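You operate a simulated robot arm through the tools that you are given. There is no shell and no other tool. Be economical: measure what you need, move in short steps, check, and stop when the job is done.

You are at the controls of a simulated robot arm. One attempt, no reset.

JOB
Put the filter from the top of the middle bench on the top of the side table. Take the canister from the top of the middle bench and leave it on the shelf of the steel stand. Take the carton from the end of the bench with the gear pump and leave it on the low table by the stand. Take the can on the top of the right bench and put it away on the top of the drip rack. Stack the 41 mm brass bush from the top of the right bench on top of the 40 mm brass bush. Put the pulley on the top of the low bench away on the top of the long bench. Take the spanner from the top of the low bench and put it on the shelf of the green bench. Take the wooden block on the top of the middle bench and put it away on the top of the wooden crate. Put the black bush on the top of the middle bench away on the shelf of the press. Take the funnel on the top of the middle bench and put it away on the top of the blue tank. Fetch the oil can from the top of the long bench and set it on the top of the tool cart. Do these in any order. Set down upright: filter, canister, carton, can, oil can.

The check looks at the end state, three seconds after you hand in, the way a careful person would. Anything else that was tipped, shoved, dropped, spilled or broken makes it a failure.

ROBOT AND FRAMES
A 7-joint arm with a two-finger parallel gripper on a trunk, on a base that drives. Base frame: it is fixed to the floor where the robot stands at the start and does not move with it; the origin is under the middle of the robot, x ahead of it, y to its left, z up; the surface under the hand at the start is at about z = 0.88. Units: m, rad, N and s.
With the tool pointing down near the work surface it reaches from about 0.42 to 0.9 m from the robot's upright axis, wherever it stands. Its first joint turns from -0.297 to 2.199 rad. Places, roughly: black bush (5x5x4 cm) [0.8, 1.7, 0.9]; brass bush [7, 11, 1]; can [7, 11.5, 1]; canister [0.75, 0, 1]; carton [7.25, 12.5, 1]; filter (6x6x12 cm) [0.7, 0.1, 0.9]; funnel (13x10x8 cm) [0.7, 1.8, 0.9]; low table by the stand [6.8, 9.4, 0.7]; oil can [7.25, 2, 1]; pulley (6x6x3 cm) [13.6, -1.8, 0.5]; shelf of the green bench [16.1, -0.2, 0.3]; shelf of the press [11.4, 3.4, 0.8]; shelf of the steel stand [2.5, -0.1, 0.3]; spanner [13.5, -2.5, 0.5]; top of the blue tank [1.1, 8.7, 0.7]; top of the drip rack [-4.1, 0.7, 0.9]; top of the long bench [7.1, 0.9, 0.9]; top of the side table [1.9, -1.2, 0.7]; top of the tool cart [7.3, 2.9, 1]; top of the wooden crate [11.3, 5.5, 0.7]; wooden block (24x6x6 cm) [1, 1.9, 0.9]. Payload 1.57 kg.
The TCP is the grasp point between the finger pads, 0.03 m short of the fingertips. In the tool frame z runs along the fingers and y along their closing line. Largest opening 0.08 m; finger width 0.017, thickness 0.012; the body of the gripper, 0.04 by 0.082 m, starts 0.08 m behind the TCP.
Orientation is that of the tool frame in the base frame, as a unit quaternion [x, y, z, w]. With the fingers straight down and closing along the base's y, the tool's x points along the base's -x, its y along +y and its z along -z.

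CONTROLS
- The arm moves only by the tool drive_tool. Its argument "steps" is a list of rows, each a list of 7 numbers: the shift along the tool's x, y, z in m, then the turn, a rotation vector about the tool's x, y, z in rad, then the gripper command, from -1 (shut) to 1 (fully open), values between in proportion. In form: [[tx, ty, tz, wx, wy, wz, jaw], ...]. A call has 1 to 12 rows; each row shifts and turns the commanded pose from where the row before left it, along the tool's axes as they then stand. Each row takes 0.2 s and may step no farther than 0.05 m and 0.15 rad from the row before; otherwise, or with a gripper value out of range, the whole call is refused. A pose out of reach is approached as far as the arm can. The call stops where the force on the tool passes 40 N (or 10 N more than at its start, if that is more) or the arm is blocked; 0.2 s more then pass. Each finger travels about 0.045 m/s and halts on what it meets, pressing with about 24 N; the grip force reading is that of the motor and also rises with nothing between the fingers. The clock runs only during rows and for 0.2 s after the last one: add rows that do not move to give the fingers time. The reply holds the time, the measured pose of the TCP, the force on the tool along the base axes, the opening and the grip force, in the units named above and with some noise, with the torque about the TCP (base axes, N m) and any sound that the robot's microphone picked up.
- Cameras (640 x 400 px; columns grow to the right, rows downward): "scene" is now at [0.0112, -0.2011, 1.315]; the picture's right is [0.34, -0.94, 0.00], its down [-0.32, -0.11, -0.94] and it looks along [0.89, 0.32, -0.34] (base axes); focal length 255 px, centre (320, 200). "wrist" rides on the gripper at [0.072, -0.007, -0.122] in the tool frame; the picture's right is [0.09, 1.00, 0.00], its down [-0.84, 0.08, -0.54] and it looks along [-0.54, 0.05, 0.84] (tool axes); focal length 238 px, centre (320, 200). There is no depth. A picture from a camera that has moved, and an enlarged one, comes with that camera's place and axes in the base frame and with its lens. The place of the scene camera against the robot may be out by one fixed shift of up to 0.025 m in any direction.
- grab_frame(camera): a new picture of that camera. It takes no simulated time.
- slide_trunk(by): slides the trunk up (or, below 0, down) by that many m; the arm and the scene camera ride with it, the base frame stays. It gives what a move gives, with no picture.
- base_move(legs): drives the robot by 1 to 6 legs, each [ahead, left, turn to the left] in m, m and rad, along the robot's own axes; the way and the turn of a leg run together, so that a leg with both is an arc; at most 1.5 m and 3.142 rad a leg. The arm and the cameras ride along, it lands a little off, and it stops where it bumps. It gives what a move gives.
- head_to(pan, tilt): turns the head with the scene camera to pan (to the left, within 1.902 rad either way) and tilt (down, from -0.506 to 1.204), counted from straight ahead of the robot. It gives what a move gives.
- inspect(camera, box): a new picture of the part [left, top, right, bottom] of that camera's present view, enlarged. It takes no simulated time.
- job_done(): hands the job in; it is judged then, once.

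Go step by step. Nothing tells you exact positions but the pictures and the camera data: compare them with the known pose of the tool, close in by small moves and look again before you grip or let go. The budget is 546 turns and 336 pictures, counting those below and the enlarged ones. Unless the task says otherwise, let go and move clear before handing in, and close with one line.

The tools are called after "Call:" as name(argument=value, ...) on one line, values as JSON. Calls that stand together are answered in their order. drive_tool: Moves the arm, as the interface text tells. Its arguments: {"type":"object","properties":{"steps":{"type":"array"}},"required":["steps"]} The other tools are called the same way: slide_trunk (by) slides the trunk up or down; base_move (legs) drives the base; head_to (pan, tilt) turns the head that bears the scene camera; grab_frame (camera) takes a picture; inspect (camera, box) takes an enlarged picture of a part of a camera's view; job_done () hands the job in.

At the start:

```text
time_s: 0.0
position: [0.6944, 0.1514, 1.1915]
tool_rot: [0.0, 1.0, 0.0, 0.0]
ft_force: [0.0, 0.7, 0.7]
wrist_torque: [-0.03, 0.0, 0.02]
width: 0.0798
finger_force: 0.0
trunk travel left (down, up): [-0.65, 0.14]
robot x, y, heading: [-0.0024, 0.0002, 0.003]
head pan, tilt: [0.342, 0.342]
```

scene: 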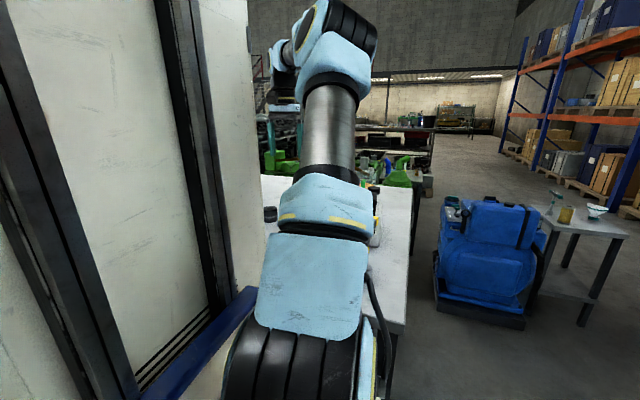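
wrist: 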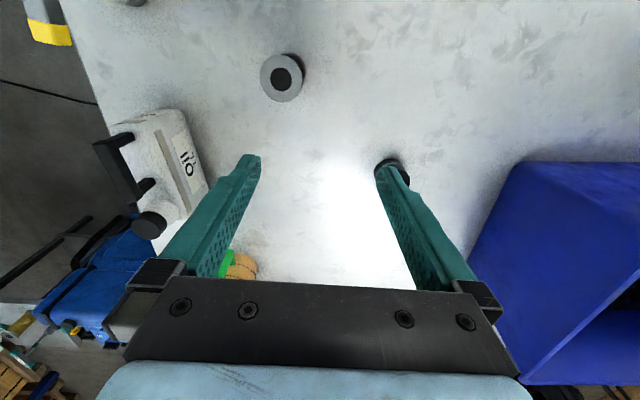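

I see the grey-ringed filter near (0.66, 0.10) and the white canister near (0.75, 0.0) on the middle bench. First I'll look around to learn the layout.

Call:
head_to(pan=-0.6, tilt=0.4)

Call:
grab_frame(camera="scene")

Call:
head_to(pan=1.5, tilt=0.4)

Call:
grab_frame(camera="scene")

Call:
inspect(camera="wrist", box=[60, 0, 440, 240])

```text
time_s: 1.2
position: [0.6926, 0.1511, 1.1921]
tool_rot: [0.0, 1.0, 0.0, -0.001]
ft_force: [0.0, -0.4, 0.9]
wrist_torque: [-0.02, 0.0, 0.03]
width: 0.0798
finger_force: 0.0
trunk travel left (down, up): [-0.65, 0.14]
robot x, y, heading: [-0.0041, -0.0022, 0.001]
head pan, tilt: [-0.6, 0.4]
```

```text
333 pictures are left
camera scene: at [-0.0001, -0.2846, 1.3097], right [-0.56, -0.83, 0.0], down [-0.32, 0.22, -0.92], along [0.76, -0.52, -0.39], focal length 255 px, centre (320, 200)
```

scene: 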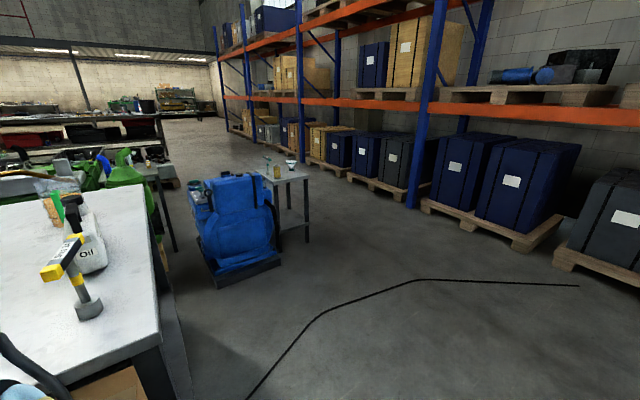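

```text
time_s: 3.2
position: [0.6936, 0.1524, 1.1914]
tool_rot: [0.001, 1.0, 0.001, 0.0]
ft_force: [1.0, -0.6, 0.0]
wrist_torque: [0.01, 0.0, -0.01]
width: 0.0797
finger_force: 0.0
trunk travel left (down, up): [-0.65, 0.14]
robot x, y, heading: [-0.0028, 0.0029, 0.001]
head pan, tilt: [1.499, 0.4]
```

```text
332 pictures are left
camera scene: at [-0.0699, -0.14, 1.3096], right [1.0, -0.07, 0.0], down [-0.03, -0.39, -0.92], along [0.07, 0.92, -0.39], focal length 255 px, centre (320, 200)
```

scene: 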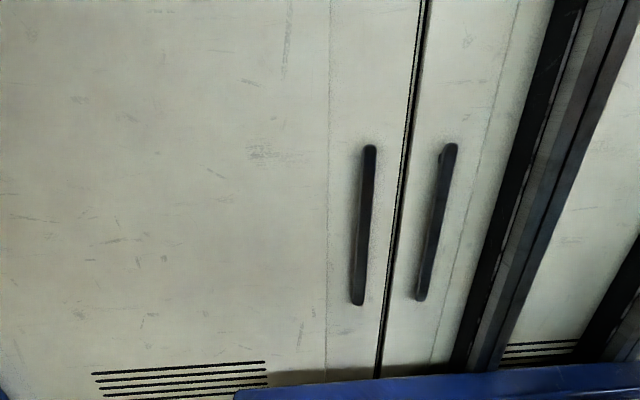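

```text
1.67 times, centred on (250, 120) of wrist
camera zoom: at [0.6223, 0.1447, 1.3145], right [-0.09, 1.0, 0.0], down [0.84, 0.08, 0.54], along [0.54, 0.05, -0.84], focal length 397 px, centre (437, 333)
```

zoom: 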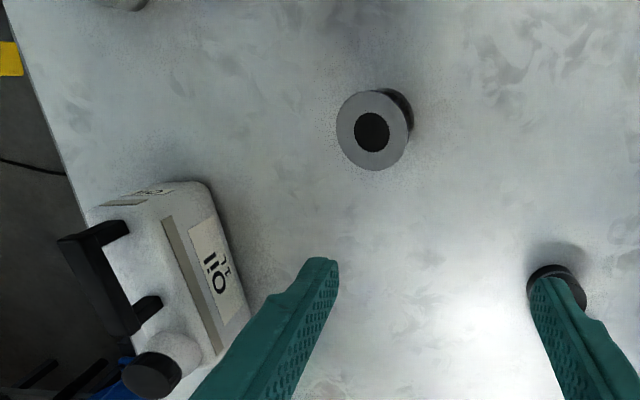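

The cabinet closes the left side; the side table (with glassware) stands at about (1.9, -1.2) beyond a blue machine. Now I align over the filter.

Call:
drive_tool(steps=[[0.036, -0.03, 0, 0, 0, 0, 1], [0, -0.019, 0.04, 0, 0, 0, 1], [0, 0, 0.04, 0, 0, 0, 1], [0, 0, 0.03, 0, 0, 0, 1], [0, 0, 0, 0, 0, 0, 1]])

Call:
grab_frame(camera="wrist")

```text
time_s: 4.4
position: [0.6558, 0.1018, 1.0825]
tool_rot: [0.0, 1.0, 0.0, 0.0]
ft_force: [-0.7, 0.0, 0.0]
wrist_torque: [0.02, 0.01, 0.0]
width: 0.0799
finger_force: 0.1
trunk travel left (down, up): [-0.65, 0.14]
robot x, y, heading: [-0.0034, -0.0006, 0.003]
head pan, tilt: [1.499, 0.4]
```

```text
330 pictures are left
camera wrist: at [0.5849, 0.0952, 1.2049], right [-0.09, 1.0, 0.0], down [0.84, 0.08, 0.54], along [0.54, 0.05, -0.84], focal length 238 px, centre (320, 200)
```

wrist: 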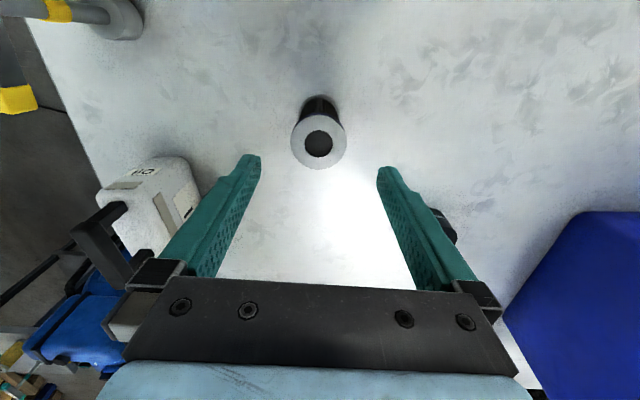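

The filter is centred between the fingers, top at about z = 0.985. Descending and gripping.

Call:
drive_tool(steps=[[-0.003, 0, 0.047, 0, 0, 0, 1], [0, 0, 0.045, 0, 0, 0, 1], [0, 0, 0.045, 0, 0, 0, 1], [0, 0, 0, 0, 0, 0, -1], [0, 0, 0, 0, 0, 0, -1], [0, 0, 0, 0, 0, 0, -1], [0, 0, 0, 0, 0, 0, -1]])

Call:
grab_frame(camera="wrist")

```text
time_s: 6.0
position: [0.6617, 0.1024, 0.9477]
tool_rot: [0.0, 1.0, 0.0, -0.001]
ft_force: [-0.6, 0.3, 0.0]
wrist_torque: [0.01, 0.01, -0.02]
width: 0.051
finger_force: 23.8
trunk travel left (down, up): [-0.65, 0.14]
robot x, y, heading: [-0.0004, -0.0, 0.0]
head pan, tilt: [1.499, 0.4]
```

```text
329 pictures are left
camera wrist: at [0.5899, 0.0943, 1.07], right [-0.09, 1.0, 0.0], down [0.84, 0.08, 0.54], along [0.54, 0.05, -0.84], focal length 238 px, centre (320, 200)
```

wrist: 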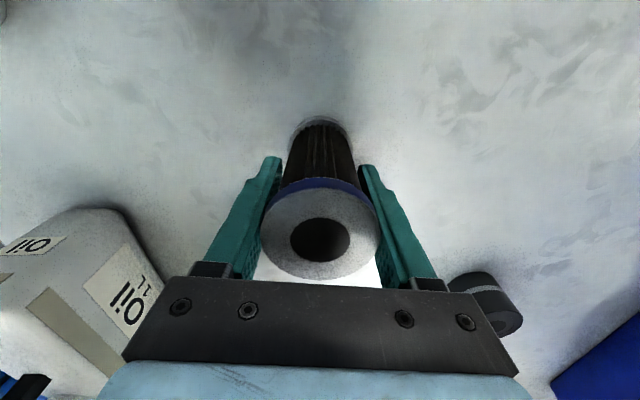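

Filter gripped (width 0.051). Lift, and look to the right for the way.

Call:
drive_tool(steps=[[0, 0, -0.05, 0, 0, 0, -1], [0, 0, -0.05, 0, 0, 0, -1], [0, 0, -0.05, 0, 0, 0, -1], [0, 0, -0.05, 0, 0, 0, -1], [0.05, 0, 0, 0, 0, 0, -1], [0.05, 0, 0, 0, 0, 0, -1], [0, 0, 0, 0, 0, 0, -1]])

Call:
head_to(pan=-1.8, tilt=0.5)

Call:
grab_frame(camera="scene")

Call:
head_to(pan=-0.5, tilt=0.9)

Call:
grab_frame(camera="scene")

```text
time_s: 7.6
position: [0.5614, 0.099, 1.1452]
tool_rot: [0.0, 1.0, 0.0, -0.001]
ft_force: [0.3, -0.2, -1.6]
wrist_torque: [0.03, -0.02, 0.01]
width: 0.0509
finger_force: 24.2
trunk travel left (down, up): [-0.65, 0.14]
robot x, y, heading: [-0.0002, 0.0004, 0.001]
head pan, tilt: [1.499, 0.4]
```

```text
time_s: 10.4
position: [0.5606, 0.0997, 1.1457]
tool_rot: [0.0, 1.0, -0.001, 0.0]
ft_force: [-0.2, 0.4, -1.0]
wrist_torque: [-0.01, -0.04, -0.02]
width: 0.051
finger_force: 23.7
trunk travel left (down, up): [-0.65, 0.14]
robot x, y, heading: [0.0021, -0.0003, -0.001]
head pan, tilt: [-1.799, 0.499]
```

```text
328 pictures are left
camera scene: at [-0.0971, -0.321, 1.3005], right [-0.97, 0.23, 0.0], down [0.11, 0.47, -0.88], along [-0.2, -0.86, -0.48], focal length 255 px, centre (320, 200)
```

scene: 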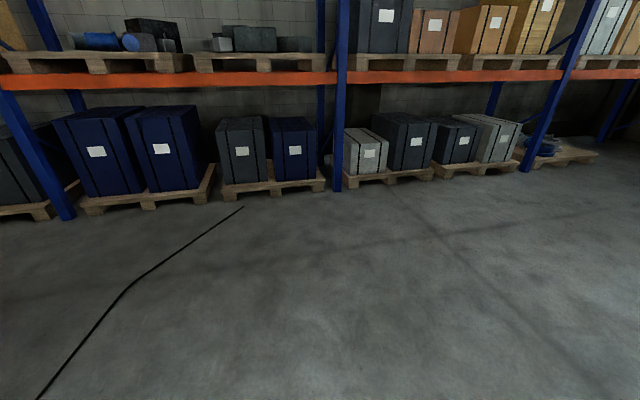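

```text
time_s: 11.9
position: [0.5613, 0.0994, 1.1454]
tool_rot: [0.0, 1.0, 0.0, 0.001]
ft_force: [-0.1, -1.3, -1.7]
wrist_torque: [-0.02, -0.02, 0.01]
width: 0.051
finger_force: 24.5
trunk travel left (down, up): [-0.65, 0.14]
robot x, y, heading: [0.0005, 0.0034, -0.001]
head pan, tilt: [-0.499, 0.901]
```

```text
327 pictures are left
camera scene: at [-0.0102, -0.2686, 1.2666], right [-0.48, -0.88, 0.0], down [-0.69, 0.38, -0.62], along [0.55, -0.3, -0.78], focal length 255 px, centre (320, 200)
```

scene: 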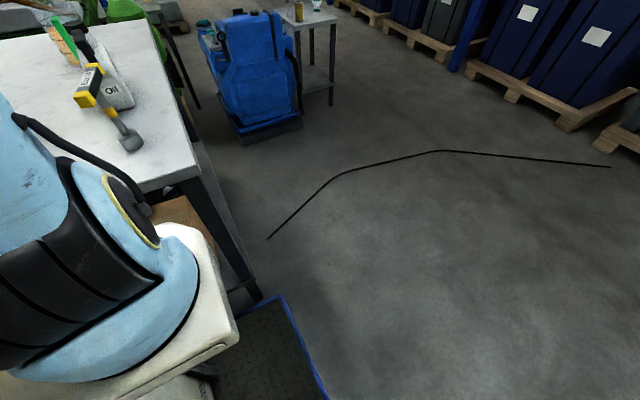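

The way right is open floor; the thin cable lies flat and has to be crossed. Strafe right, clear of the bench, and advance to view the side table.

Call:
base_move(legs=[[-0.1, 0, 0], [0, -1.3, 0], [0.75, 0, 0]])

Call:
head_to(pan=-0.1, tilt=0.6)

Call:
grab_frame(camera="scene")

Call:
grab_frame(camera="wrist")

```text
time_s: 22.8
position: [1.2041, -1.2065, 1.1458]
tool_rot: [0.005, 1.0, -0.001, -0.001]
ft_force: [-0.3, 0.2, -2.2]
wrist_torque: [-0.01, -0.03, -0.02]
width: 0.0506
finger_force: 23.6
trunk travel left (down, up): [-0.65, 0.14]
robot x, y, heading: [0.6446, -1.3004, -0.013]
head pan, tilt: [-0.499, 0.901]
```

```text
time_s: 23.7
position: [1.2047, -1.2079, 1.1444]
tool_rot: [0.005, 1.0, 0.0, -0.001]
ft_force: [-0.3, 0.0, -2.4]
wrist_torque: [0.01, -0.02, 0.02]
width: 0.0508
finger_force: 24.0
trunk travel left (down, up): [-0.65, 0.14]
robot x, y, heading: [0.6383, -1.302, -0.011]
head pan, tilt: [-0.099, 0.6]
```

```text
326 pictures are left
camera scene: at [0.6502, -1.5426, 1.2914], right [-0.11, -0.99, 0.0], down [-0.56, 0.06, -0.82], along [0.82, -0.09, -0.57], focal length 255 px, centre (320, 200)
```

scene: 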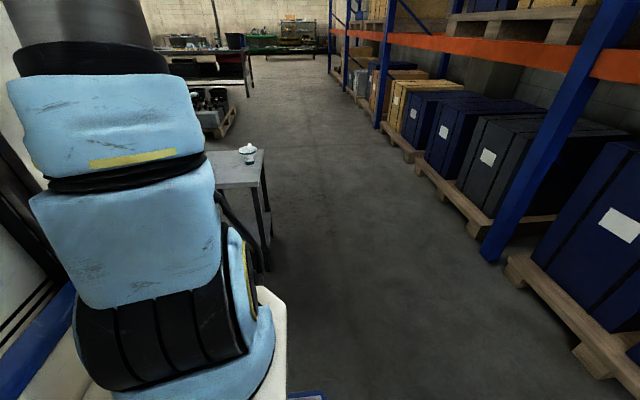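

```text
325 pictures are left
camera wrist: at [1.1322, -1.2145, 1.268], right [-0.08, 1.0, 0.0], down [0.84, 0.07, 0.54], along [0.54, 0.04, -0.84], focal length 238 px, centre (320, 200)
```

wrist: 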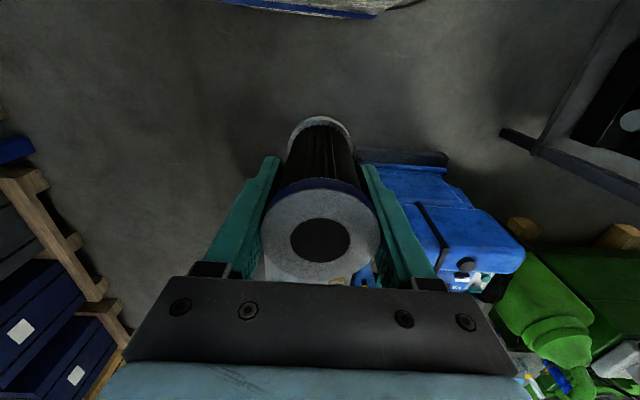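

Side table's near edge is about x = 1.63, right edge y = -1.38, with glassware on it. Advance 0.38 m and look for the free spot.

Call:
base_move(legs=[[0.38, 0, 0.012]])

Call:
head_to(pan=0.3, tilt=0.6)

Call:
grab_frame(camera="scene")

Call:
grab_frame(camera="wrist")

```text
time_s: 26.1
position: [1.5798, -1.1975, 1.1454]
tool_rot: [-0.004, 1.0, -0.001, 0.0]
ft_force: [0.0, 0.6, -1.7]
wrist_torque: [0.0, -0.03, -0.02]
width: 0.0512
finger_force: 23.8
trunk travel left (down, up): [-0.65, 0.14]
robot x, y, heading: [1.0173, -1.301, 0.012]
head pan, tilt: [-0.099, 0.6]
```

```text
time_s: 26.9
position: [1.5791, -1.1966, 1.1454]
tool_rot: [-0.004, 1.0, 0.0, 0.0]
ft_force: [0.1, 0.6, -2.3]
wrist_torque: [0.01, 0.01, 0.03]
width: 0.0507
finger_force: 23.7
trunk travel left (down, up): [-0.65, 0.14]
robot x, y, heading: [1.0195, -1.3046, 0.008]
head pan, tilt: [0.3, 0.6]
```

```text
324 pictures are left
camera scene: at [1.0292, -1.508, 1.2914], right [0.3, -0.95, 0.0], down [-0.54, -0.17, -0.83], along [0.79, 0.25, -0.56], focal length 255 px, centre (320, 200)
```

scene: 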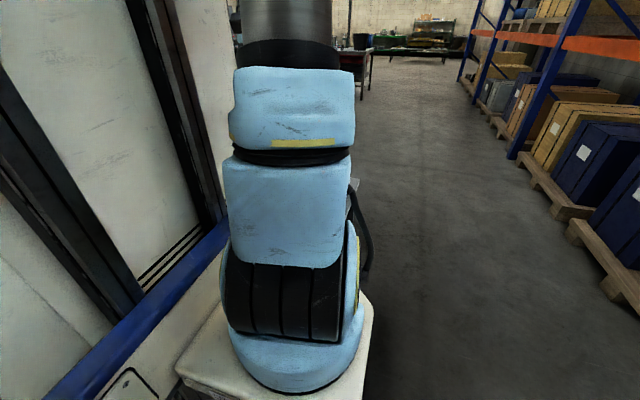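

```text
323 pictures are left
camera wrist: at [1.5086, -1.2054, 1.268], right [-0.1, 0.99, 0.0], down [0.84, 0.08, 0.54], along [0.54, 0.05, -0.84], focal length 238 px, centre (320, 200)
```

wrist: 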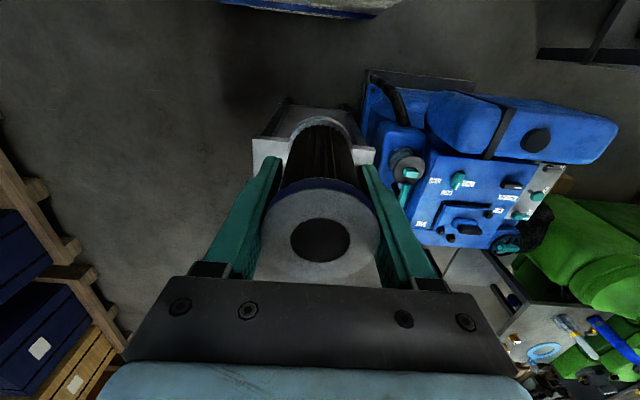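

The side table spans roughly x 1.7–2.1, y -1.36…-1.05, but the arm hides its objects. Swing the arm left to let the scene camera see the table top.

Call:
drive_tool(steps=[[0, 0.05, 0, 0, 0, 0, -1], [0, 0.05, 0, 0, 0, 0, -1], [0, 0.05, 0, 0, 0, 0, -1], [0.01, 0.048, 0, 0, 0, 0, -1], [0.01, 0.048, 0, 0, 0, 0, -1], [0.01, 0.048, 0, 0, 0, 0, -1], [0.01, 0.048, 0, 0, 0, 0, -1]])

Call:
head_to(pan=0.3, tilt=0.6)

Call:
grab_frame(camera="scene")

```text
time_s: 28.5
position: [1.565, -0.9595, 1.1489]
tool_rot: [-0.004, 1.0, 0.0, 0.0]
ft_force: [0.0, -0.2, -2.3]
wrist_torque: [0.01, 0.01, -0.02]
width: 0.0508
finger_force: 24.1
out of reach, approached as far as the arm can: row 5, 6, 7
trunk travel left (down, up): [-0.65, 0.14]
robot x, y, heading: [1.02, -1.3061, 0.01]
head pan, tilt: [0.3, 0.6]
```

```text
time_s: 29.1
position: [1.5655, -0.9593, 1.1476]
tool_rot: [-0.004, 1.0, 0.001, 0.0]
ft_force: [-0.3, -0.8, -2.9]
wrist_torque: [0.02, -0.03, 0.0]
width: 0.0511
finger_force: 23.9
trunk travel left (down, up): [-0.65, 0.14]
robot x, y, heading: [1.019, -1.2983, 0.007]
head pan, tilt: [0.3, 0.6]
```

```text
322 pictures are left
camera scene: at [1.0292, -1.5079, 1.2914], right [0.3, -0.95, 0.0], down [-0.54, -0.17, -0.83], along [0.79, 0.25, -0.56], focal length 255 px, centre (320, 200)
```

scene: 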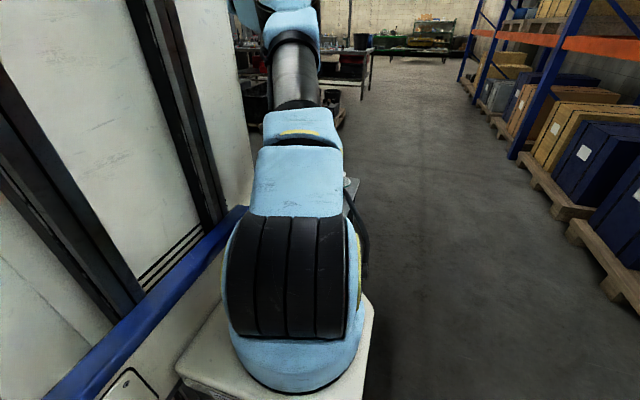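

The arm still hides the table. Turn the base left a little so the table appears to the right of the arm.

Call:
base_move(legs=[[0, 0, 0.5]])

Call:
head_to(pan=-0.3, tilt=0.6)

Call:
grab_frame(camera="scene")

```text
time_s: 31.0
position: [1.3274, -0.7351, 1.1468]
tool_rot: [-0.256, 0.967, 0.0, 0.0]
ft_force: [-0.2, -0.8, -1.5]
wrist_torque: [0.02, -0.02, 0.0]
width: 0.0512
finger_force: 23.6
trunk travel left (down, up): [-0.65, 0.14]
robot x, y, heading: [1.0171, -1.2994, 0.523]
head pan, tilt: [0.3, 0.6]
```

```text
time_s: 32.0
position: [1.3277, -0.736, 1.1483]
tool_rot: [-0.256, 0.967, 0.0, 0.0]
ft_force: [-0.3, 0.4, -2.1]
wrist_torque: [-0.03, -0.01, 0.0]
width: 0.0507
finger_force: 24.2
trunk travel left (down, up): [-0.65, 0.14]
robot x, y, heading: [1.0188, -1.3015, 0.521]
head pan, tilt: [-0.3, 0.6]
```

```text
321 pictures are left
camera scene: at [1.1539, -1.5241, 1.2914], right [0.22, -0.98, 0.0], down [-0.55, -0.12, -0.83], along [0.81, 0.18, -0.56], focal length 255 px, centre (320, 200)
```

scene: 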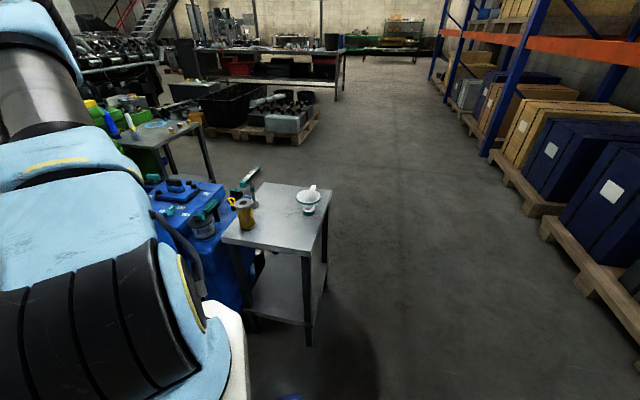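

Clear view: the table top is x 1.71–2.11, y -1.37…-1.05; a free spot is near (1.80, -1.25). Turn back and bring the arm over it.

Call:
base_move(legs=[[0, 0, -0.521]])

Call:
drive_tool(steps=[[0, -0.05, 0, 0, 0, 0, -1], [0, -0.05, 0, 0, 0, 0, -1], [0, -0.05, 0, 0, 0, 0, -1], [-0.03, -0.04, 0, 0, 0, 0, -1], [-0.03, -0.04, 0, 0, 0, 0, -1], [-0.03, -0.04, 0, 0, 0, 0, -1], [-0.04, -0.02, 0, 0, 0, 0, -1], [-0.04, 0, 0, 0, 0, 0, -1], [-0.04, 0, 0, 0, 0, 0, -1]])

```text
time_s: 33.9
position: [1.5694, -0.9636, 1.1492]
tool_rot: [0.002, 1.0, 0.0, 0.0]
ft_force: [-0.3, 0.0, -1.0]
wrist_torque: [0.0, -0.02, 0.0]
width: 0.0508
finger_force: 24.2
trunk travel left (down, up): [-0.65, 0.14]
robot x, y, heading: [1.0189, -1.3021, -0.002]
head pan, tilt: [-0.3, 0.6]
```

```text
time_s: 35.9
position: [1.7771, -1.257, 1.1475]
tool_rot: [0.002, 1.0, -0.001, -0.001]
ft_force: [-1.7, -0.2, -1.9]
wrist_torque: [0.0, -0.04, -0.01]
width: 0.0509
finger_force: 24.1
trunk travel left (down, up): [-0.65, 0.14]
robot x, y, heading: [1.019, -1.3009, -0.002]
head pan, tilt: [-0.3, 0.6]
```

Call:
slide_trunk(by=-0.25)

Call:
drive_tool(steps=[[-0.03, 0, 0, 0, 0, 0, -1], [0, 0, 0.04, 0, 0, 0, -1], [0, 0, 0, 0, 0, 0, -1]])

Call:
grab_frame(camera="wrist")

Call:
head_to(pan=0.0, tilt=0.4)

Call:
grab_frame(camera="scene")

```text
time_s: 38.4
position: [1.777, -1.2559, 0.897]
tool_rot: [0.002, 1.0, 0.0, 0.0]
ft_force: [-0.4, 0.2, -1.7]
wrist_torque: [0.0, -0.02, 0.02]
width: 0.0507
finger_force: 24.6
trunk travel left (down, up): [-0.4, 0.39]
robot x, y, heading: [1.0211, -1.2997, 0.001]
head pan, tilt: [-0.3, 0.6]
```

```text
time_s: 39.2
position: [1.8074, -1.2562, 0.8558]
tool_rot: [0.002, 1.0, 0.001, -0.001]
ft_force: [0.1, -0.1, -2.1]
wrist_torque: [0.02, 0.01, 0.0]
width: 0.051
finger_force: 23.9
trunk travel left (down, up): [-0.4, 0.39]
robot x, y, heading: [1.0191, -1.3038, 0.001]
head pan, tilt: [-0.3, 0.6]
```

```text
320 pictures are left
camera wrist: at [1.735, -1.2636, 0.9781], right [-0.09, 1.0, 0.0], down [0.84, 0.07, 0.54], along [0.54, 0.05, -0.84], focal length 238 px, centre (320, 200)
```

wrist: 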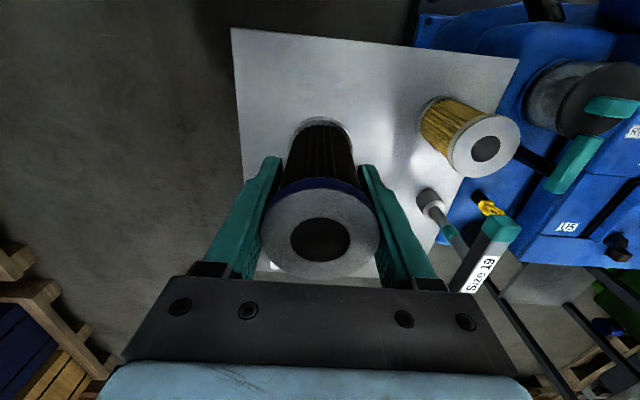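

```text
time_s: 40.0
position: [1.8066, -1.2561, 0.8555]
tool_rot: [0.001, 1.0, 0.0, 0.0]
ft_force: [-0.4, -0.8, -1.7]
wrist_torque: [0.01, -0.02, -0.01]
width: 0.0509
finger_force: 23.5
trunk travel left (down, up): [-0.4, 0.39]
robot x, y, heading: [1.0205, -1.304, 0.001]
head pan, tilt: [0.0, 0.4]
```

```text
319 pictures are left
camera scene: at [1.0352, -1.5342, 1.0596], right [0.0, -1.0, 0.0], down [-0.39, 0.0, -0.92], along [0.92, 0.0, -0.39], focal length 255 px, centre (320, 200)
```

scene: 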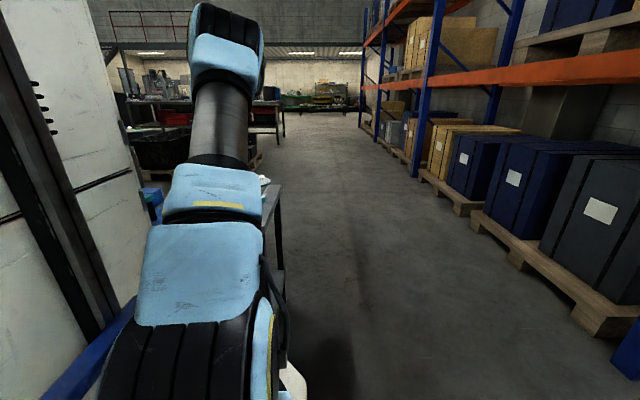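

Table clear around the filter. Lower gently until contact.

Call:
drive_tool(steps=[[0, 0, 0.035, 0, 0, 0, -1], [0, 0, 0.035, 0, 0, 0, -1], [0, 0, 0.005, 0, 0, 0, -1], [0, 0, 0.004, 0, 0, 0, -1]])

```text
time_s: 41.0
position: [1.8067, -1.2565, 0.7758]
tool_rot: [0.002, 1.0, 0.001, 0.0]
ft_force: [-0.4, -0.2, -2.3]
wrist_torque: [-0.03, -0.02, -0.02]
width: 0.0508
finger_force: 24.7
trunk travel left (down, up): [-0.4, 0.39]
robot x, y, heading: [1.0201, -1.3026, -0.007]
head pan, tilt: [0.0, 0.4]
```

Call:
drive_tool(steps=[[0, 0, 0.003, 0, 0, 0, -1], [0, 0, 0.003, 0, 0, 0, -1], [0, 0, 0.003, 0, 0, 0, -1]])

Call:
inspect(camera="wrist", box=[240, 80, 420, 200])

```text
time_s: 41.8
position: [1.8068, -1.2552, 0.7677]
tool_rot: [0.001, 1.0, 0.0, 0.0]
ft_force: [0.4, -0.2, -1.4]
wrist_torque: [0.0, 0.01, -0.03]
width: 0.0509
finger_force: 23.9
trunk travel left (down, up): [-0.4, 0.39]
robot x, y, heading: [1.0171, -1.3016, -0.0]
head pan, tilt: [0.0, 0.4]
```

```text
3.33 times, centred on (330, 140) of wrist
camera zoom: at [1.7357, -1.2625, 0.8909], right [-0.09, 1.0, 0.0], down [0.84, 0.07, 0.54], along [0.54, 0.05, -0.84], focal length 794 px, centre (287, 400)
```

zoom: 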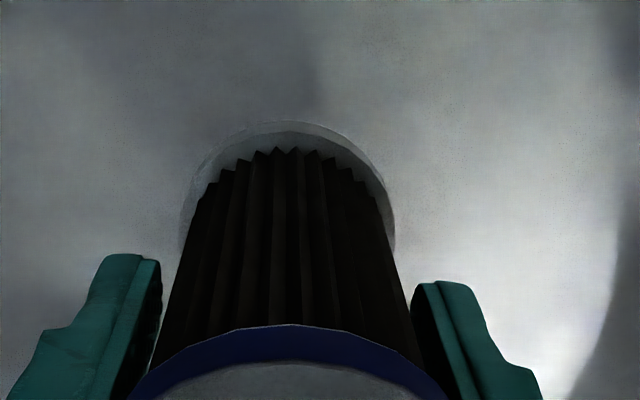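

Call:
drive_tool(steps=[[0, 0, 0.003, 0, 0, 0, -1], [0, 0, 0.003, 0, 0, 0, -1]])

```text
time_s: 42.4
position: [1.8074, -1.2545, 0.7624]
tool_rot: [0.001, 1.0, 0.0, 0.0]
ft_force: [0.0, 0.1, -2.9]
wrist_torque: [0.01, 0.01, 0.03]
width: 0.0507
finger_force: 23.9
trunk travel left (down, up): [-0.4, 0.39]
robot x, y, heading: [1.0207, -1.3009, -0.001]
head pan, tilt: [0.0, 0.4]
```

Call:
drive_tool(steps=[[0, 0, 0.002, 0, 0, 0, -1], [0, 0, 0.002, 0, 0, 0, -1], [0, 0, 0.002, 0, 0, 0, -1], [0, 0, 0.002, 0, 0, 0, -1]])

```text
time_s: 43.4
position: [1.8066, -1.2551, 0.7556]
tool_rot: [0.002, 1.0, 0.0, 0.0]
ft_force: [0.4, 0.2, -2.0]
wrist_torque: [0.05, 0.02, 0.0]
width: 0.0509
finger_force: 24.0
trunk travel left (down, up): [-0.4, 0.39]
robot x, y, heading: [1.0174, -1.3012, -0.002]
head pan, tilt: [0.0, 0.4]
```

Call:
drive_tool(steps=[[0, 0, 0.003, 0, 0, 0, -1], [0, 0, 0.003, 0, 0, 0, -1], [0, 0, 0.003, 0, 0, 0, -1], [0, 0, 0.003, 0, 0, 0, -1], [0, 0, 0.003, 0, 0, 0, -1]])

Call:
inspect(camera="wrist", box=[240, 80, 420, 200])

```text
time_s: 44.6
position: [1.8078, -1.2565, 0.74]
tool_rot: [0.001, 1.0, 0.0, 0.0]
ft_force: [0.0, 0.0, -1.6]
wrist_torque: [0.02, -0.03, -0.02]
width: 0.0509
finger_force: 24.3
trunk travel left (down, up): [-0.4, 0.39]
robot x, y, heading: [1.0196, -1.3058, -0.005]
head pan, tilt: [0.0, 0.4]
```

```text
3.33 times, centred on (330, 140) of wrist
camera zoom: at [1.7361, -1.2632, 0.8629], right [-0.09, 1.0, 0.0], down [0.84, 0.07, 0.54], along [0.54, 0.05, -0.84], focal length 794 px, centre (287, 400)
```

zoom: 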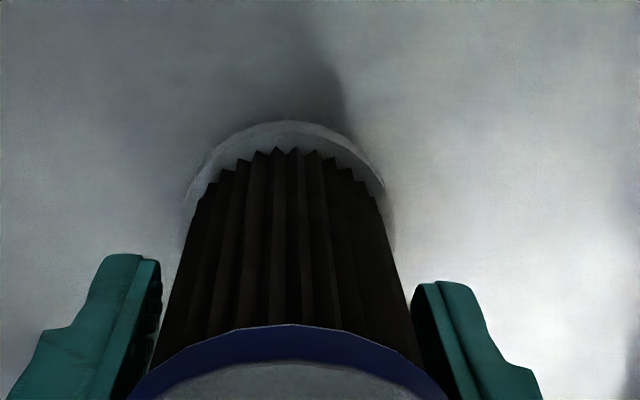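

Call:
drive_tool(steps=[[0, 0, 0.003, 0, 0, 0, -1], [0, 0, 0.003, 0, 0, 0, -1], [0, 0, 0.003, 0, 0, 0, -1], [0, 0, 0.003, 0, 0, 0, -1], [0, 0, 0.003, 0, 0, 0, -1], [0, 0, 0.003, 0, 0, 0, -1], [0, 0, 0.003, 0, 0, 0, -1]])

Call:
inspect(camera="wrist", box=[240, 80, 420, 200])

```text
time_s: 46.2
position: [1.8068, -1.2551, 0.7204]
tool_rot: [0.001, 1.0, 0.001, 0.003]
ft_force: [3.2, 0.6, 20.1]
wrist_torque: [-0.21, -0.01, 0.06]
width: 0.0508
finger_force: 24.4
trunk travel left (down, up): [-0.4, 0.39]
robot x, y, heading: [1.0175, -1.3001, -0.005]
head pan, tilt: [0.0, 0.4]
```

```text
3.33 times, centred on (330, 140) of wrist
camera zoom: at [1.7362, -1.2632, 0.8428], right [-0.09, 1.0, 0.0], down [0.83, 0.07, 0.55], along [0.54, 0.05, -0.84], focal length 794 px, centre (287, 400)
```

zoom: 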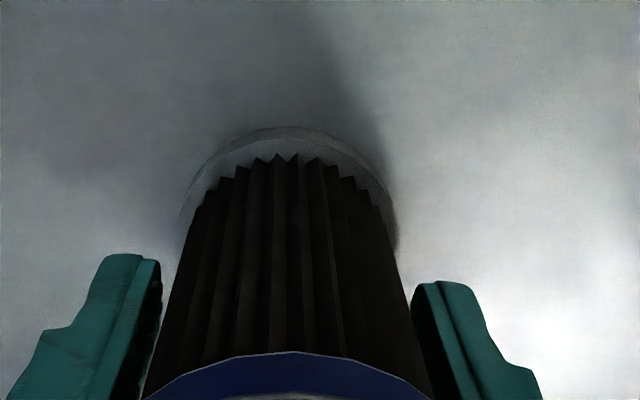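

Contact felt (20 N). Release and rise.

Call:
drive_tool(steps=[[0, 0, -0.003, 0, 0, 0, -1], [0, 0, 0, 0, 0, 0, 0.9], [0, 0, 0, 0, 0, 0, 0.9], [0, 0, 0, 0, 0, 0, 0.9], [0, 0, -0.04, 0, 0, 0, 0.9], [0, 0, -0.05, 0, 0, 0, 0.9], [0, 0, -0.05, 0, 0, 0, 0.9], [0, 0, -0.05, 0, 0, 0, 0.9]])

Call:
grab_frame(camera="wrist")

```text
time_s: 48.0
position: [1.8063, -1.2602, 0.9087]
tool_rot: [0.001, 1.0, 0.0, -0.001]
ft_force: [0.0, 0.0, -0.2]
wrist_torque: [0.01, -0.01, 0.0]
width: 0.0763
finger_force: 0.2
trunk travel left (down, up): [-0.4, 0.39]
robot x, y, heading: [1.0192, -1.3037, 0.001]
head pan, tilt: [0.0, 0.4]
```

```text
315 pictures are left
camera wrist: at [1.7352, -1.2663, 1.0313], right [-0.09, 1.0, 0.0], down [0.84, 0.07, 0.54], along [0.54, 0.05, -0.84], focal length 238 px, centre (320, 200)
```

wrist: 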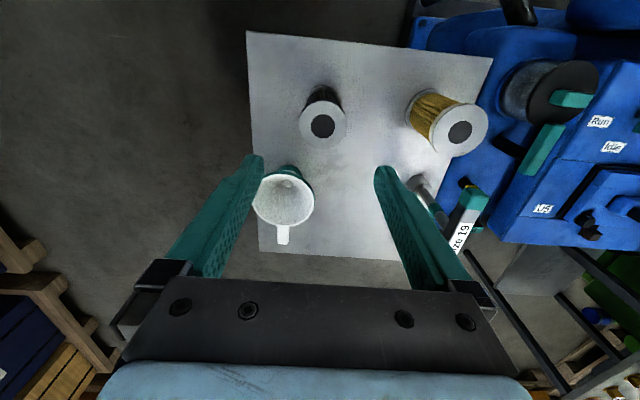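

Filter stands on the side table. Next the canister: back away, raise, turn to face the bench from its right side.

Call:
slide_trunk(by=0.25)

Call:
base_move(legs=[[-0.5, 0, 0], [0, 0, 1.57], [0.3, -0.25, 0]])

Call:
head_to(pan=-0.1, tilt=0.5)

Call:
grab_frame(camera="scene")

Call:
grab_frame(camera="wrist")

```text
time_s: 50.6
position: [1.8064, -1.2587, 1.1589]
tool_rot: [0.002, 1.0, 0.0, 0.0]
ft_force: [1.1, 1.4, 0.1]
wrist_torque: [-0.03, 0.02, 0.04]
width: 0.0759
finger_force: 0.0
trunk travel left (down, up): [-0.65, 0.14]
robot x, y, heading: [1.0219, -1.2987, 0.001]
head pan, tilt: [0.0, 0.4]
```

```text
time_s: 59.4
position: [0.7232, -0.2201, 1.1583]
tool_rot: [-0.707, 0.708, 0.0, 0.001]
ft_force: [0.5, -0.5, 0.0]
wrist_torque: [-0.01, 0.02, 0.0]
width: 0.0761
finger_force: 0.1
trunk travel left (down, up): [-0.65, 0.14]
robot x, y, heading: [0.7658, -1.0023, 1.57]
head pan, tilt: [0.0, 0.4]
```

```text
time_s: 60.1
position: [0.7222, -0.2187, 1.1588]
tool_rot: [-0.707, 0.707, 0.0, 0.0]
ft_force: [-0.3, -0.3, -0.1]
wrist_torque: [-0.03, 0.01, 0.01]
width: 0.0761
finger_force: 0.1
trunk travel left (down, up): [-0.65, 0.14]
robot x, y, heading: [0.7695, -1.007, 1.573]
head pan, tilt: [-0.099, 0.499]
```

```text
314 pictures are left
camera scene: at [1.0087, -0.9984, 1.3005], right [0.99, -0.1, 0.0], down [-0.05, -0.48, -0.88], along [0.09, 0.87, -0.48], focal length 255 px, centre (320, 200)
```

scene: 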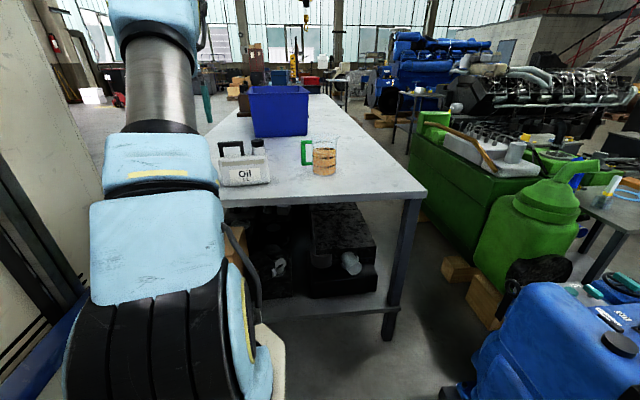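

```text
313 pictures are left
camera wrist: at [0.7303, -0.2922, 1.2811], right [-1.0, -0.09, 0.0], down [-0.08, 0.84, 0.54], along [-0.05, 0.54, -0.84], focal length 238 px, centre (320, 200)
```

wrist: 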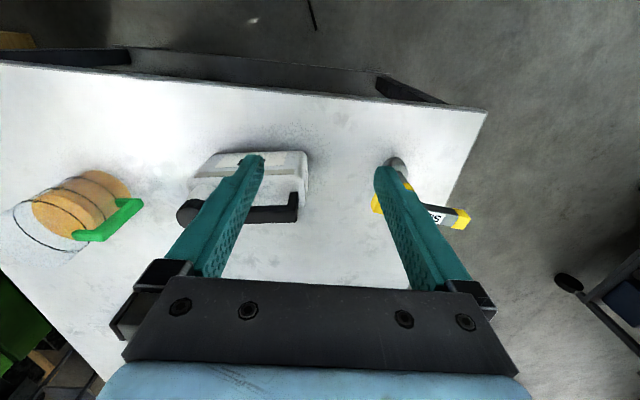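

I see the canister (label towards me), handle on top, and the steel stand to the right beyond the green machine. Let me look closer at both.

Call:
inspect(camera="scene", box=[200, 110, 360, 210])

Call:
inspect(camera="wrist", box=[130, 110, 370, 260])

Call:
head_to(pan=-1.0, tilt=0.4)

Call:
grab_frame(camera="scene")

```text
4.00 times, centred on (280, 160) of scene
camera zoom: at [1.0087, -0.9984, 1.3005], right [0.99, -0.1, 0.0], down [-0.05, -0.48, -0.88], along [0.09, 0.87, -0.48], focal length 1018 px, centre (480, 360)
```

zoom: 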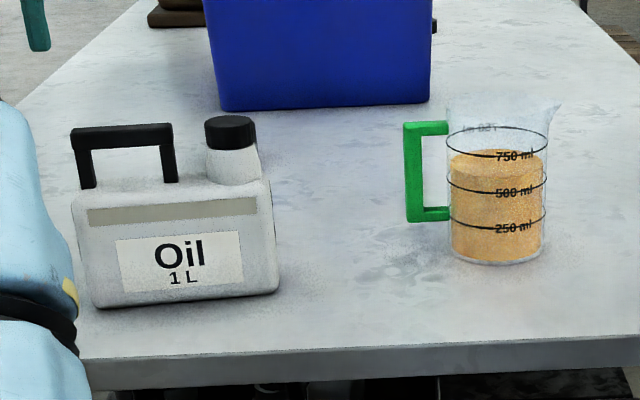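

```text
2.67 times, centred on (250, 185) of wrist
camera zoom: at [0.7303, -0.2922, 1.2811], right [-1.0, -0.09, 0.0], down [-0.08, 0.84, 0.54], along [-0.05, 0.54, -0.84], focal length 636 px, centre (507, 240)
```

zoom: 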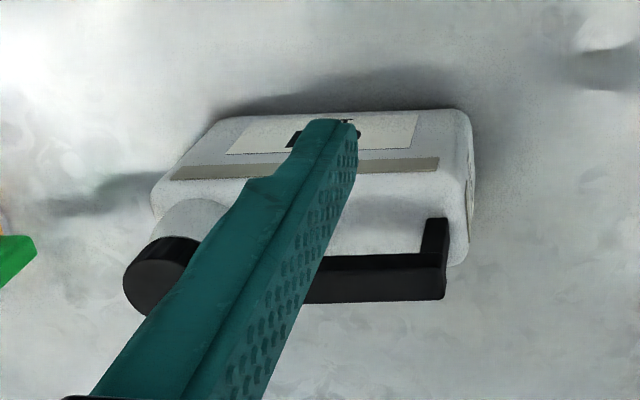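

```text
time_s: 61.3
position: [0.7239, -0.2197, 1.158]
tool_rot: [-0.706, 0.708, 0.0, 0.001]
ft_force: [-0.5, -0.2, 0.0]
wrist_torque: [0.01, 0.02, -0.02]
width: 0.076
finger_force: 0.0
trunk travel left (down, up): [-0.65, 0.14]
robot x, y, heading: [0.7642, -1.0017, 1.568]
head pan, tilt: [-1.0, 0.4]
```

```text
310 pictures are left
camera scene: at [1.0775, -1.0389, 1.3096], right [0.54, -0.84, 0.0], down [-0.33, -0.21, -0.92], along [0.78, 0.5, -0.39], focal length 255 px, centre (320, 200)
```

scene: 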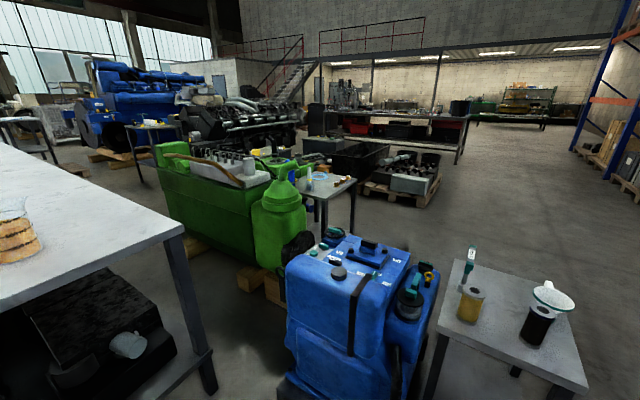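

Plan for the canister: grip the central handle post (closing along x) with a tool pitched forward, so it can be slid into the shelf under the stand's top (~0.7). Retract and pitch the tool, then move the base 0.2 m closer.

Call:
drive_tool(steps=[[0.05, 0, 0, 0, 0, 0, 1], [0.05, -0.02, 0, 0, 0, 0, 1], [0.05, -0.02, 0, 0, 0, 0, 1], [0.05, -0.02, 0, 0, 0, 0, 1], [0, -0.04, 0, 0, -0.15, 0, 1], [0, 0, 0, 0, -0.15, 0, 1], [0, 0, 0, 0, -0.15, 0, 1], [0, 0, 0, 0, -0.15, 0, 1], [0, 0, 0, 0, -0.15, 0, 1], [0, 0, 0, 0, -0.15, 0, 1], [0, 0, 0, 0, -0.15, 0, 1], [0, 0, 0, 0, 0, 0, 1]])

Call:
grab_frame(camera="wrist")

```text
refused: row 2 steps farther than a row can; nothing moved
```

```text
309 pictures are left
camera wrist: at [0.7303, -0.2922, 1.2811], right [-1.0, -0.09, 0.0], down [-0.08, 0.84, 0.54], along [-0.05, 0.54, -0.84], focal length 238 px, centre (320, 200)
```

wrist: 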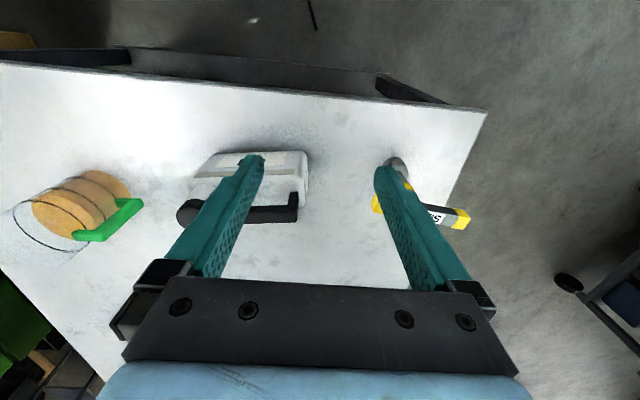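

Call:
drive_tool(steps=[[0.045, 0, 0, 0, 0, 0, 1], [0.045, -0.02, 0, 0, 0, 0, 1], [0.045, -0.02, 0, 0, 0, 0, 1], [0.045, -0.02, 0, 0, 0, 0, 1], [0, -0.04, 0, 0, -0.149, 0, 1], [0, 0, 0, 0, -0.149, 0, 1], [0, 0, 0, 0, -0.149, 0, 1], [0, 0, 0, 0, -0.149, 0, 1], [0, 0, 0, 0, -0.149, 0, 1], [0, 0, 0, 0, -0.149, 0, 1], [0, 0, 0, 0, -0.149, 0, 1], [0, 0, 0, 0, 0, 0, 1]])

Call:
grab_frame(camera="wrist")

```text
time_s: 63.9
position: [0.8191, -0.4001, 1.1581]
tool_rot: [0.617, -0.616, -0.348, -0.344]
ft_force: [0.0, -0.4, -0.9]
wrist_torque: [0.0, -0.05, 0.02]
width: 0.0797
finger_force: 0.0
trunk travel left (down, up): [-0.65, 0.14]
robot x, y, heading: [0.7672, -1.011, 1.565]
head pan, tilt: [-1.0, 0.4]
```

```text
308 pictures are left
camera wrist: at [0.8285, -0.5426, 1.1609], right [-1.0, -0.05, -0.07], down [-0.07, -0.03, 1.0], along [-0.05, 1.0, 0.02], focal length 238 px, centre (320, 200)
```

wrist: 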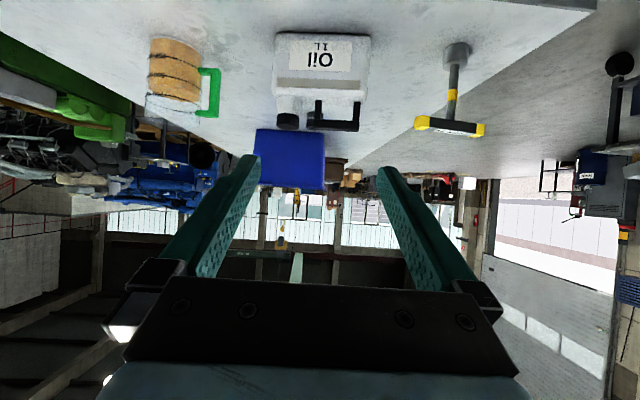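

The handle post is at about x 0.827, y -0.09. Move closer and partly close the fingers to fit between post and cap.

Call:
base_move(legs=[[0.2, 0, 0]])

Call:
drive_tool(steps=[[0, 0, 0, 0, 0, 0, -0.1], [0, 0, 0, 0, 0, 0, -0.1], [0, 0, 0, 0, 0, 0, -0.1]])

Call:
inspect(camera="wrist", box=[200, 0, 440, 150])

```text
time_s: 65.5
position: [0.8191, -0.1974, 1.158]
tool_rot: [0.618, -0.615, -0.349, -0.343]
ft_force: [0.7, 0.6, 0.4]
wrist_torque: [-0.03, 0.03, -0.01]
width: 0.0796
finger_force: 0.0
trunk travel left (down, up): [-0.65, 0.14]
robot x, y, heading: [0.7652, -0.8039, 1.573]
head pan, tilt: [-1.0, 0.4]
```

```text
time_s: 66.3
position: [0.819, -0.1969, 1.159]
tool_rot: [-0.616, 0.617, 0.347, 0.345]
ft_force: [0.3, 0.0, -0.3]
wrist_torque: [0.04, -0.01, -0.01]
width: 0.0359
finger_force: 0.1
trunk travel left (down, up): [-0.65, 0.14]
robot x, y, heading: [0.7645, -0.8047, 1.573]
head pan, tilt: [-1.0, 0.4]
```

```text
2.67 times, centred on (320, 75) of wrist
camera zoom: at [0.8275, -0.3393, 1.1611], right [-1.0, -0.05, -0.07], down [-0.07, -0.03, 1.0], along [-0.06, 1.0, 0.02], focal length 636 px, centre (320, 533)
```

zoom: 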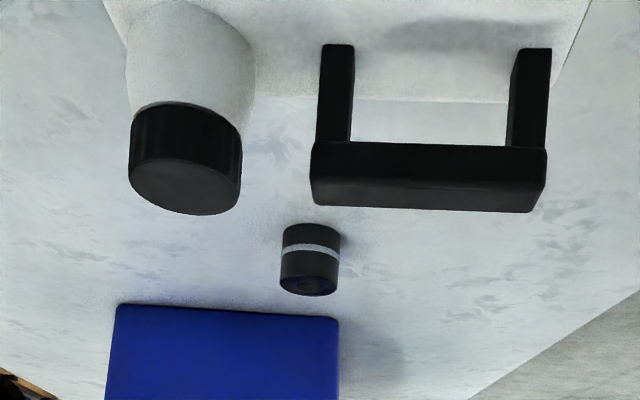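

Fingers at 36 mm. The hole under the bar is only ~40 mm high, so I flatten the pitch to 10° below horizontal and lower to post level in front of the canister.

Call:
drive_tool(steps=[[0, 0, 0, 0, -0.118, 0, -0.1], [0, 0, 0, 0, -0.118, 0, -0.1], [0, 0, 0, 0, -0.117, 0, -0.1], [0.045, 0, 0, 0, 0, 0, -0.1], [0.045, 0, 0, 0, 0, 0, -0.1], [0.045, 0, 0, 0, 0, 0, -0.1], [0, 0, 0, 0, 0, 0, -0.1]])

Call:
grab_frame(camera="wrist")

Call:
head_to(pan=0.1, tilt=0.5)

Call:
grab_frame(camera="scene")

```text
time_s: 67.9
position: [0.7976, -0.1519, 1.0868]
tool_rot: [-0.543, 0.548, 0.456, 0.443]
ft_force: [-0.1, 0.6, 0.1]
wrist_torque: [-0.03, -0.01, 0.02]
width: 0.0361
finger_force: 0.2
out of reach, approached as far as the arm can: row 2, 3, 4, 5, 6
trunk travel left (down, up): [-0.65, 0.14]
robot x, y, heading: [0.7659, -0.8049, 1.569]
head pan, tilt: [-1.0, 0.4]
```

```text
306 pictures are left
camera wrist: at [0.8053, -0.2861, 1.0405], right [-1.0, -0.02, -0.07], down [-0.06, -0.37, 0.93], along [-0.05, 0.93, 0.37], focal length 238 px, centre (320, 200)
```

wrist: 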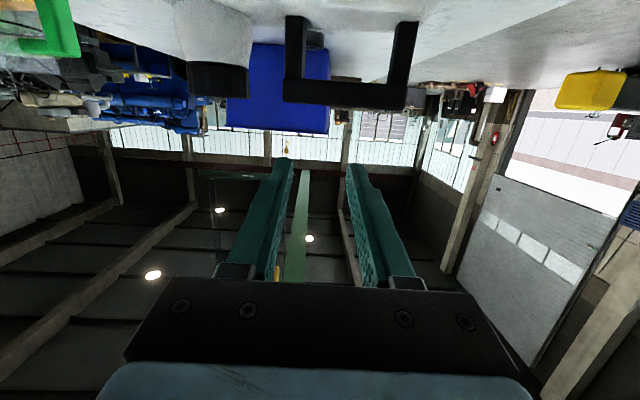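

```text
time_s: 69.2
position: [0.799, -0.1512, 1.0893]
tool_rot: [-0.544, 0.548, 0.455, 0.444]
ft_force: [-0.3, 0.1, 0.2]
wrist_torque: [0.0, 0.01, 0.01]
width: 0.036
finger_force: 0.1
trunk travel left (down, up): [-0.65, 0.14]
robot x, y, heading: [0.7648, -0.8022, 1.578]
head pan, tilt: [0.099, 0.499]
```

```text
305 pictures are left
camera scene: at [0.9993, -0.795, 1.2986], right [0.99, 0.1, -0.01], down [0.04, -0.48, -0.88], along [-0.09, 0.87, -0.48], focal length 255 px, centre (320, 200)
```

scene: 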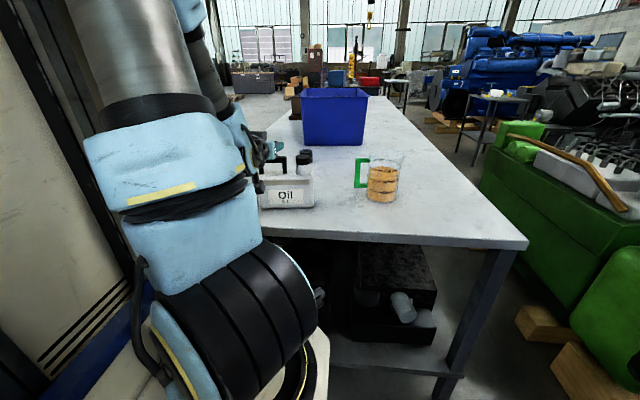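

The arm cannot go that low with a near-horizontal tool; lowering the trunk will do it. Back off a little first, then lower the trunk 0.085.

Call:
drive_tool(steps=[[0, -0.02, -0.04, 0, 0, 0, -0.1], [0, 0, -0.03, 0, 0, 0, -0.1]])

Call:
slide_trunk(by=-0.085)

Call:
grab_frame(camera="wrist")

```text
time_s: 69.8
position: [0.7862, -0.1597, 1.1158]
tool_rot: [0.548, -0.545, -0.451, -0.446]
ft_force: [-0.6, 1.1, 0.1]
wrist_torque: [0.02, 0.0, 0.0]
width: 0.0359
finger_force: 0.0
out of reach, approached as far as the arm can: row 1, 2
trunk travel left (down, up): [-0.65, 0.14]
robot x, y, heading: [0.769, -0.8031, 1.57]
head pan, tilt: [0.099, 0.499]
```

```text
time_s: 71.0
position: [0.7865, -0.1607, 1.0307]
tool_rot: [0.547, -0.546, -0.451, -0.446]
ft_force: [0.2, 0.6, 0.4]
wrist_torque: [0.01, 0.0, 0.0]
width: 0.0358
finger_force: 0.0
trunk travel left (down, up): [-0.565, 0.225]
robot x, y, heading: [0.7635, -0.8008, 1.569]
head pan, tilt: [0.099, 0.499]
```

```text
304 pictures are left
camera wrist: at [0.7952, -0.2946, 0.985], right [-1.0, -0.02, -0.09], down [-0.07, -0.37, 0.93], along [-0.05, 0.93, 0.37], focal length 238 px, centre (320, 200)
```

wrist: 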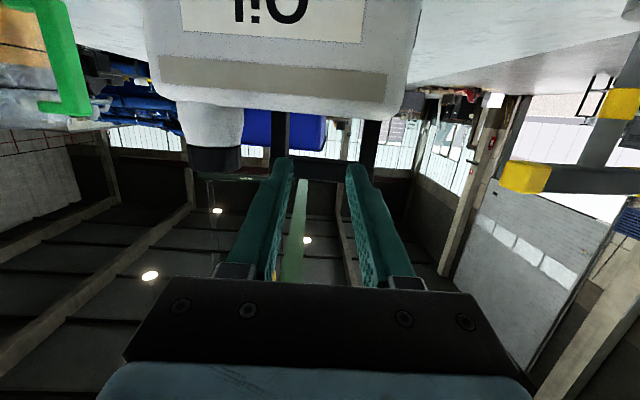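

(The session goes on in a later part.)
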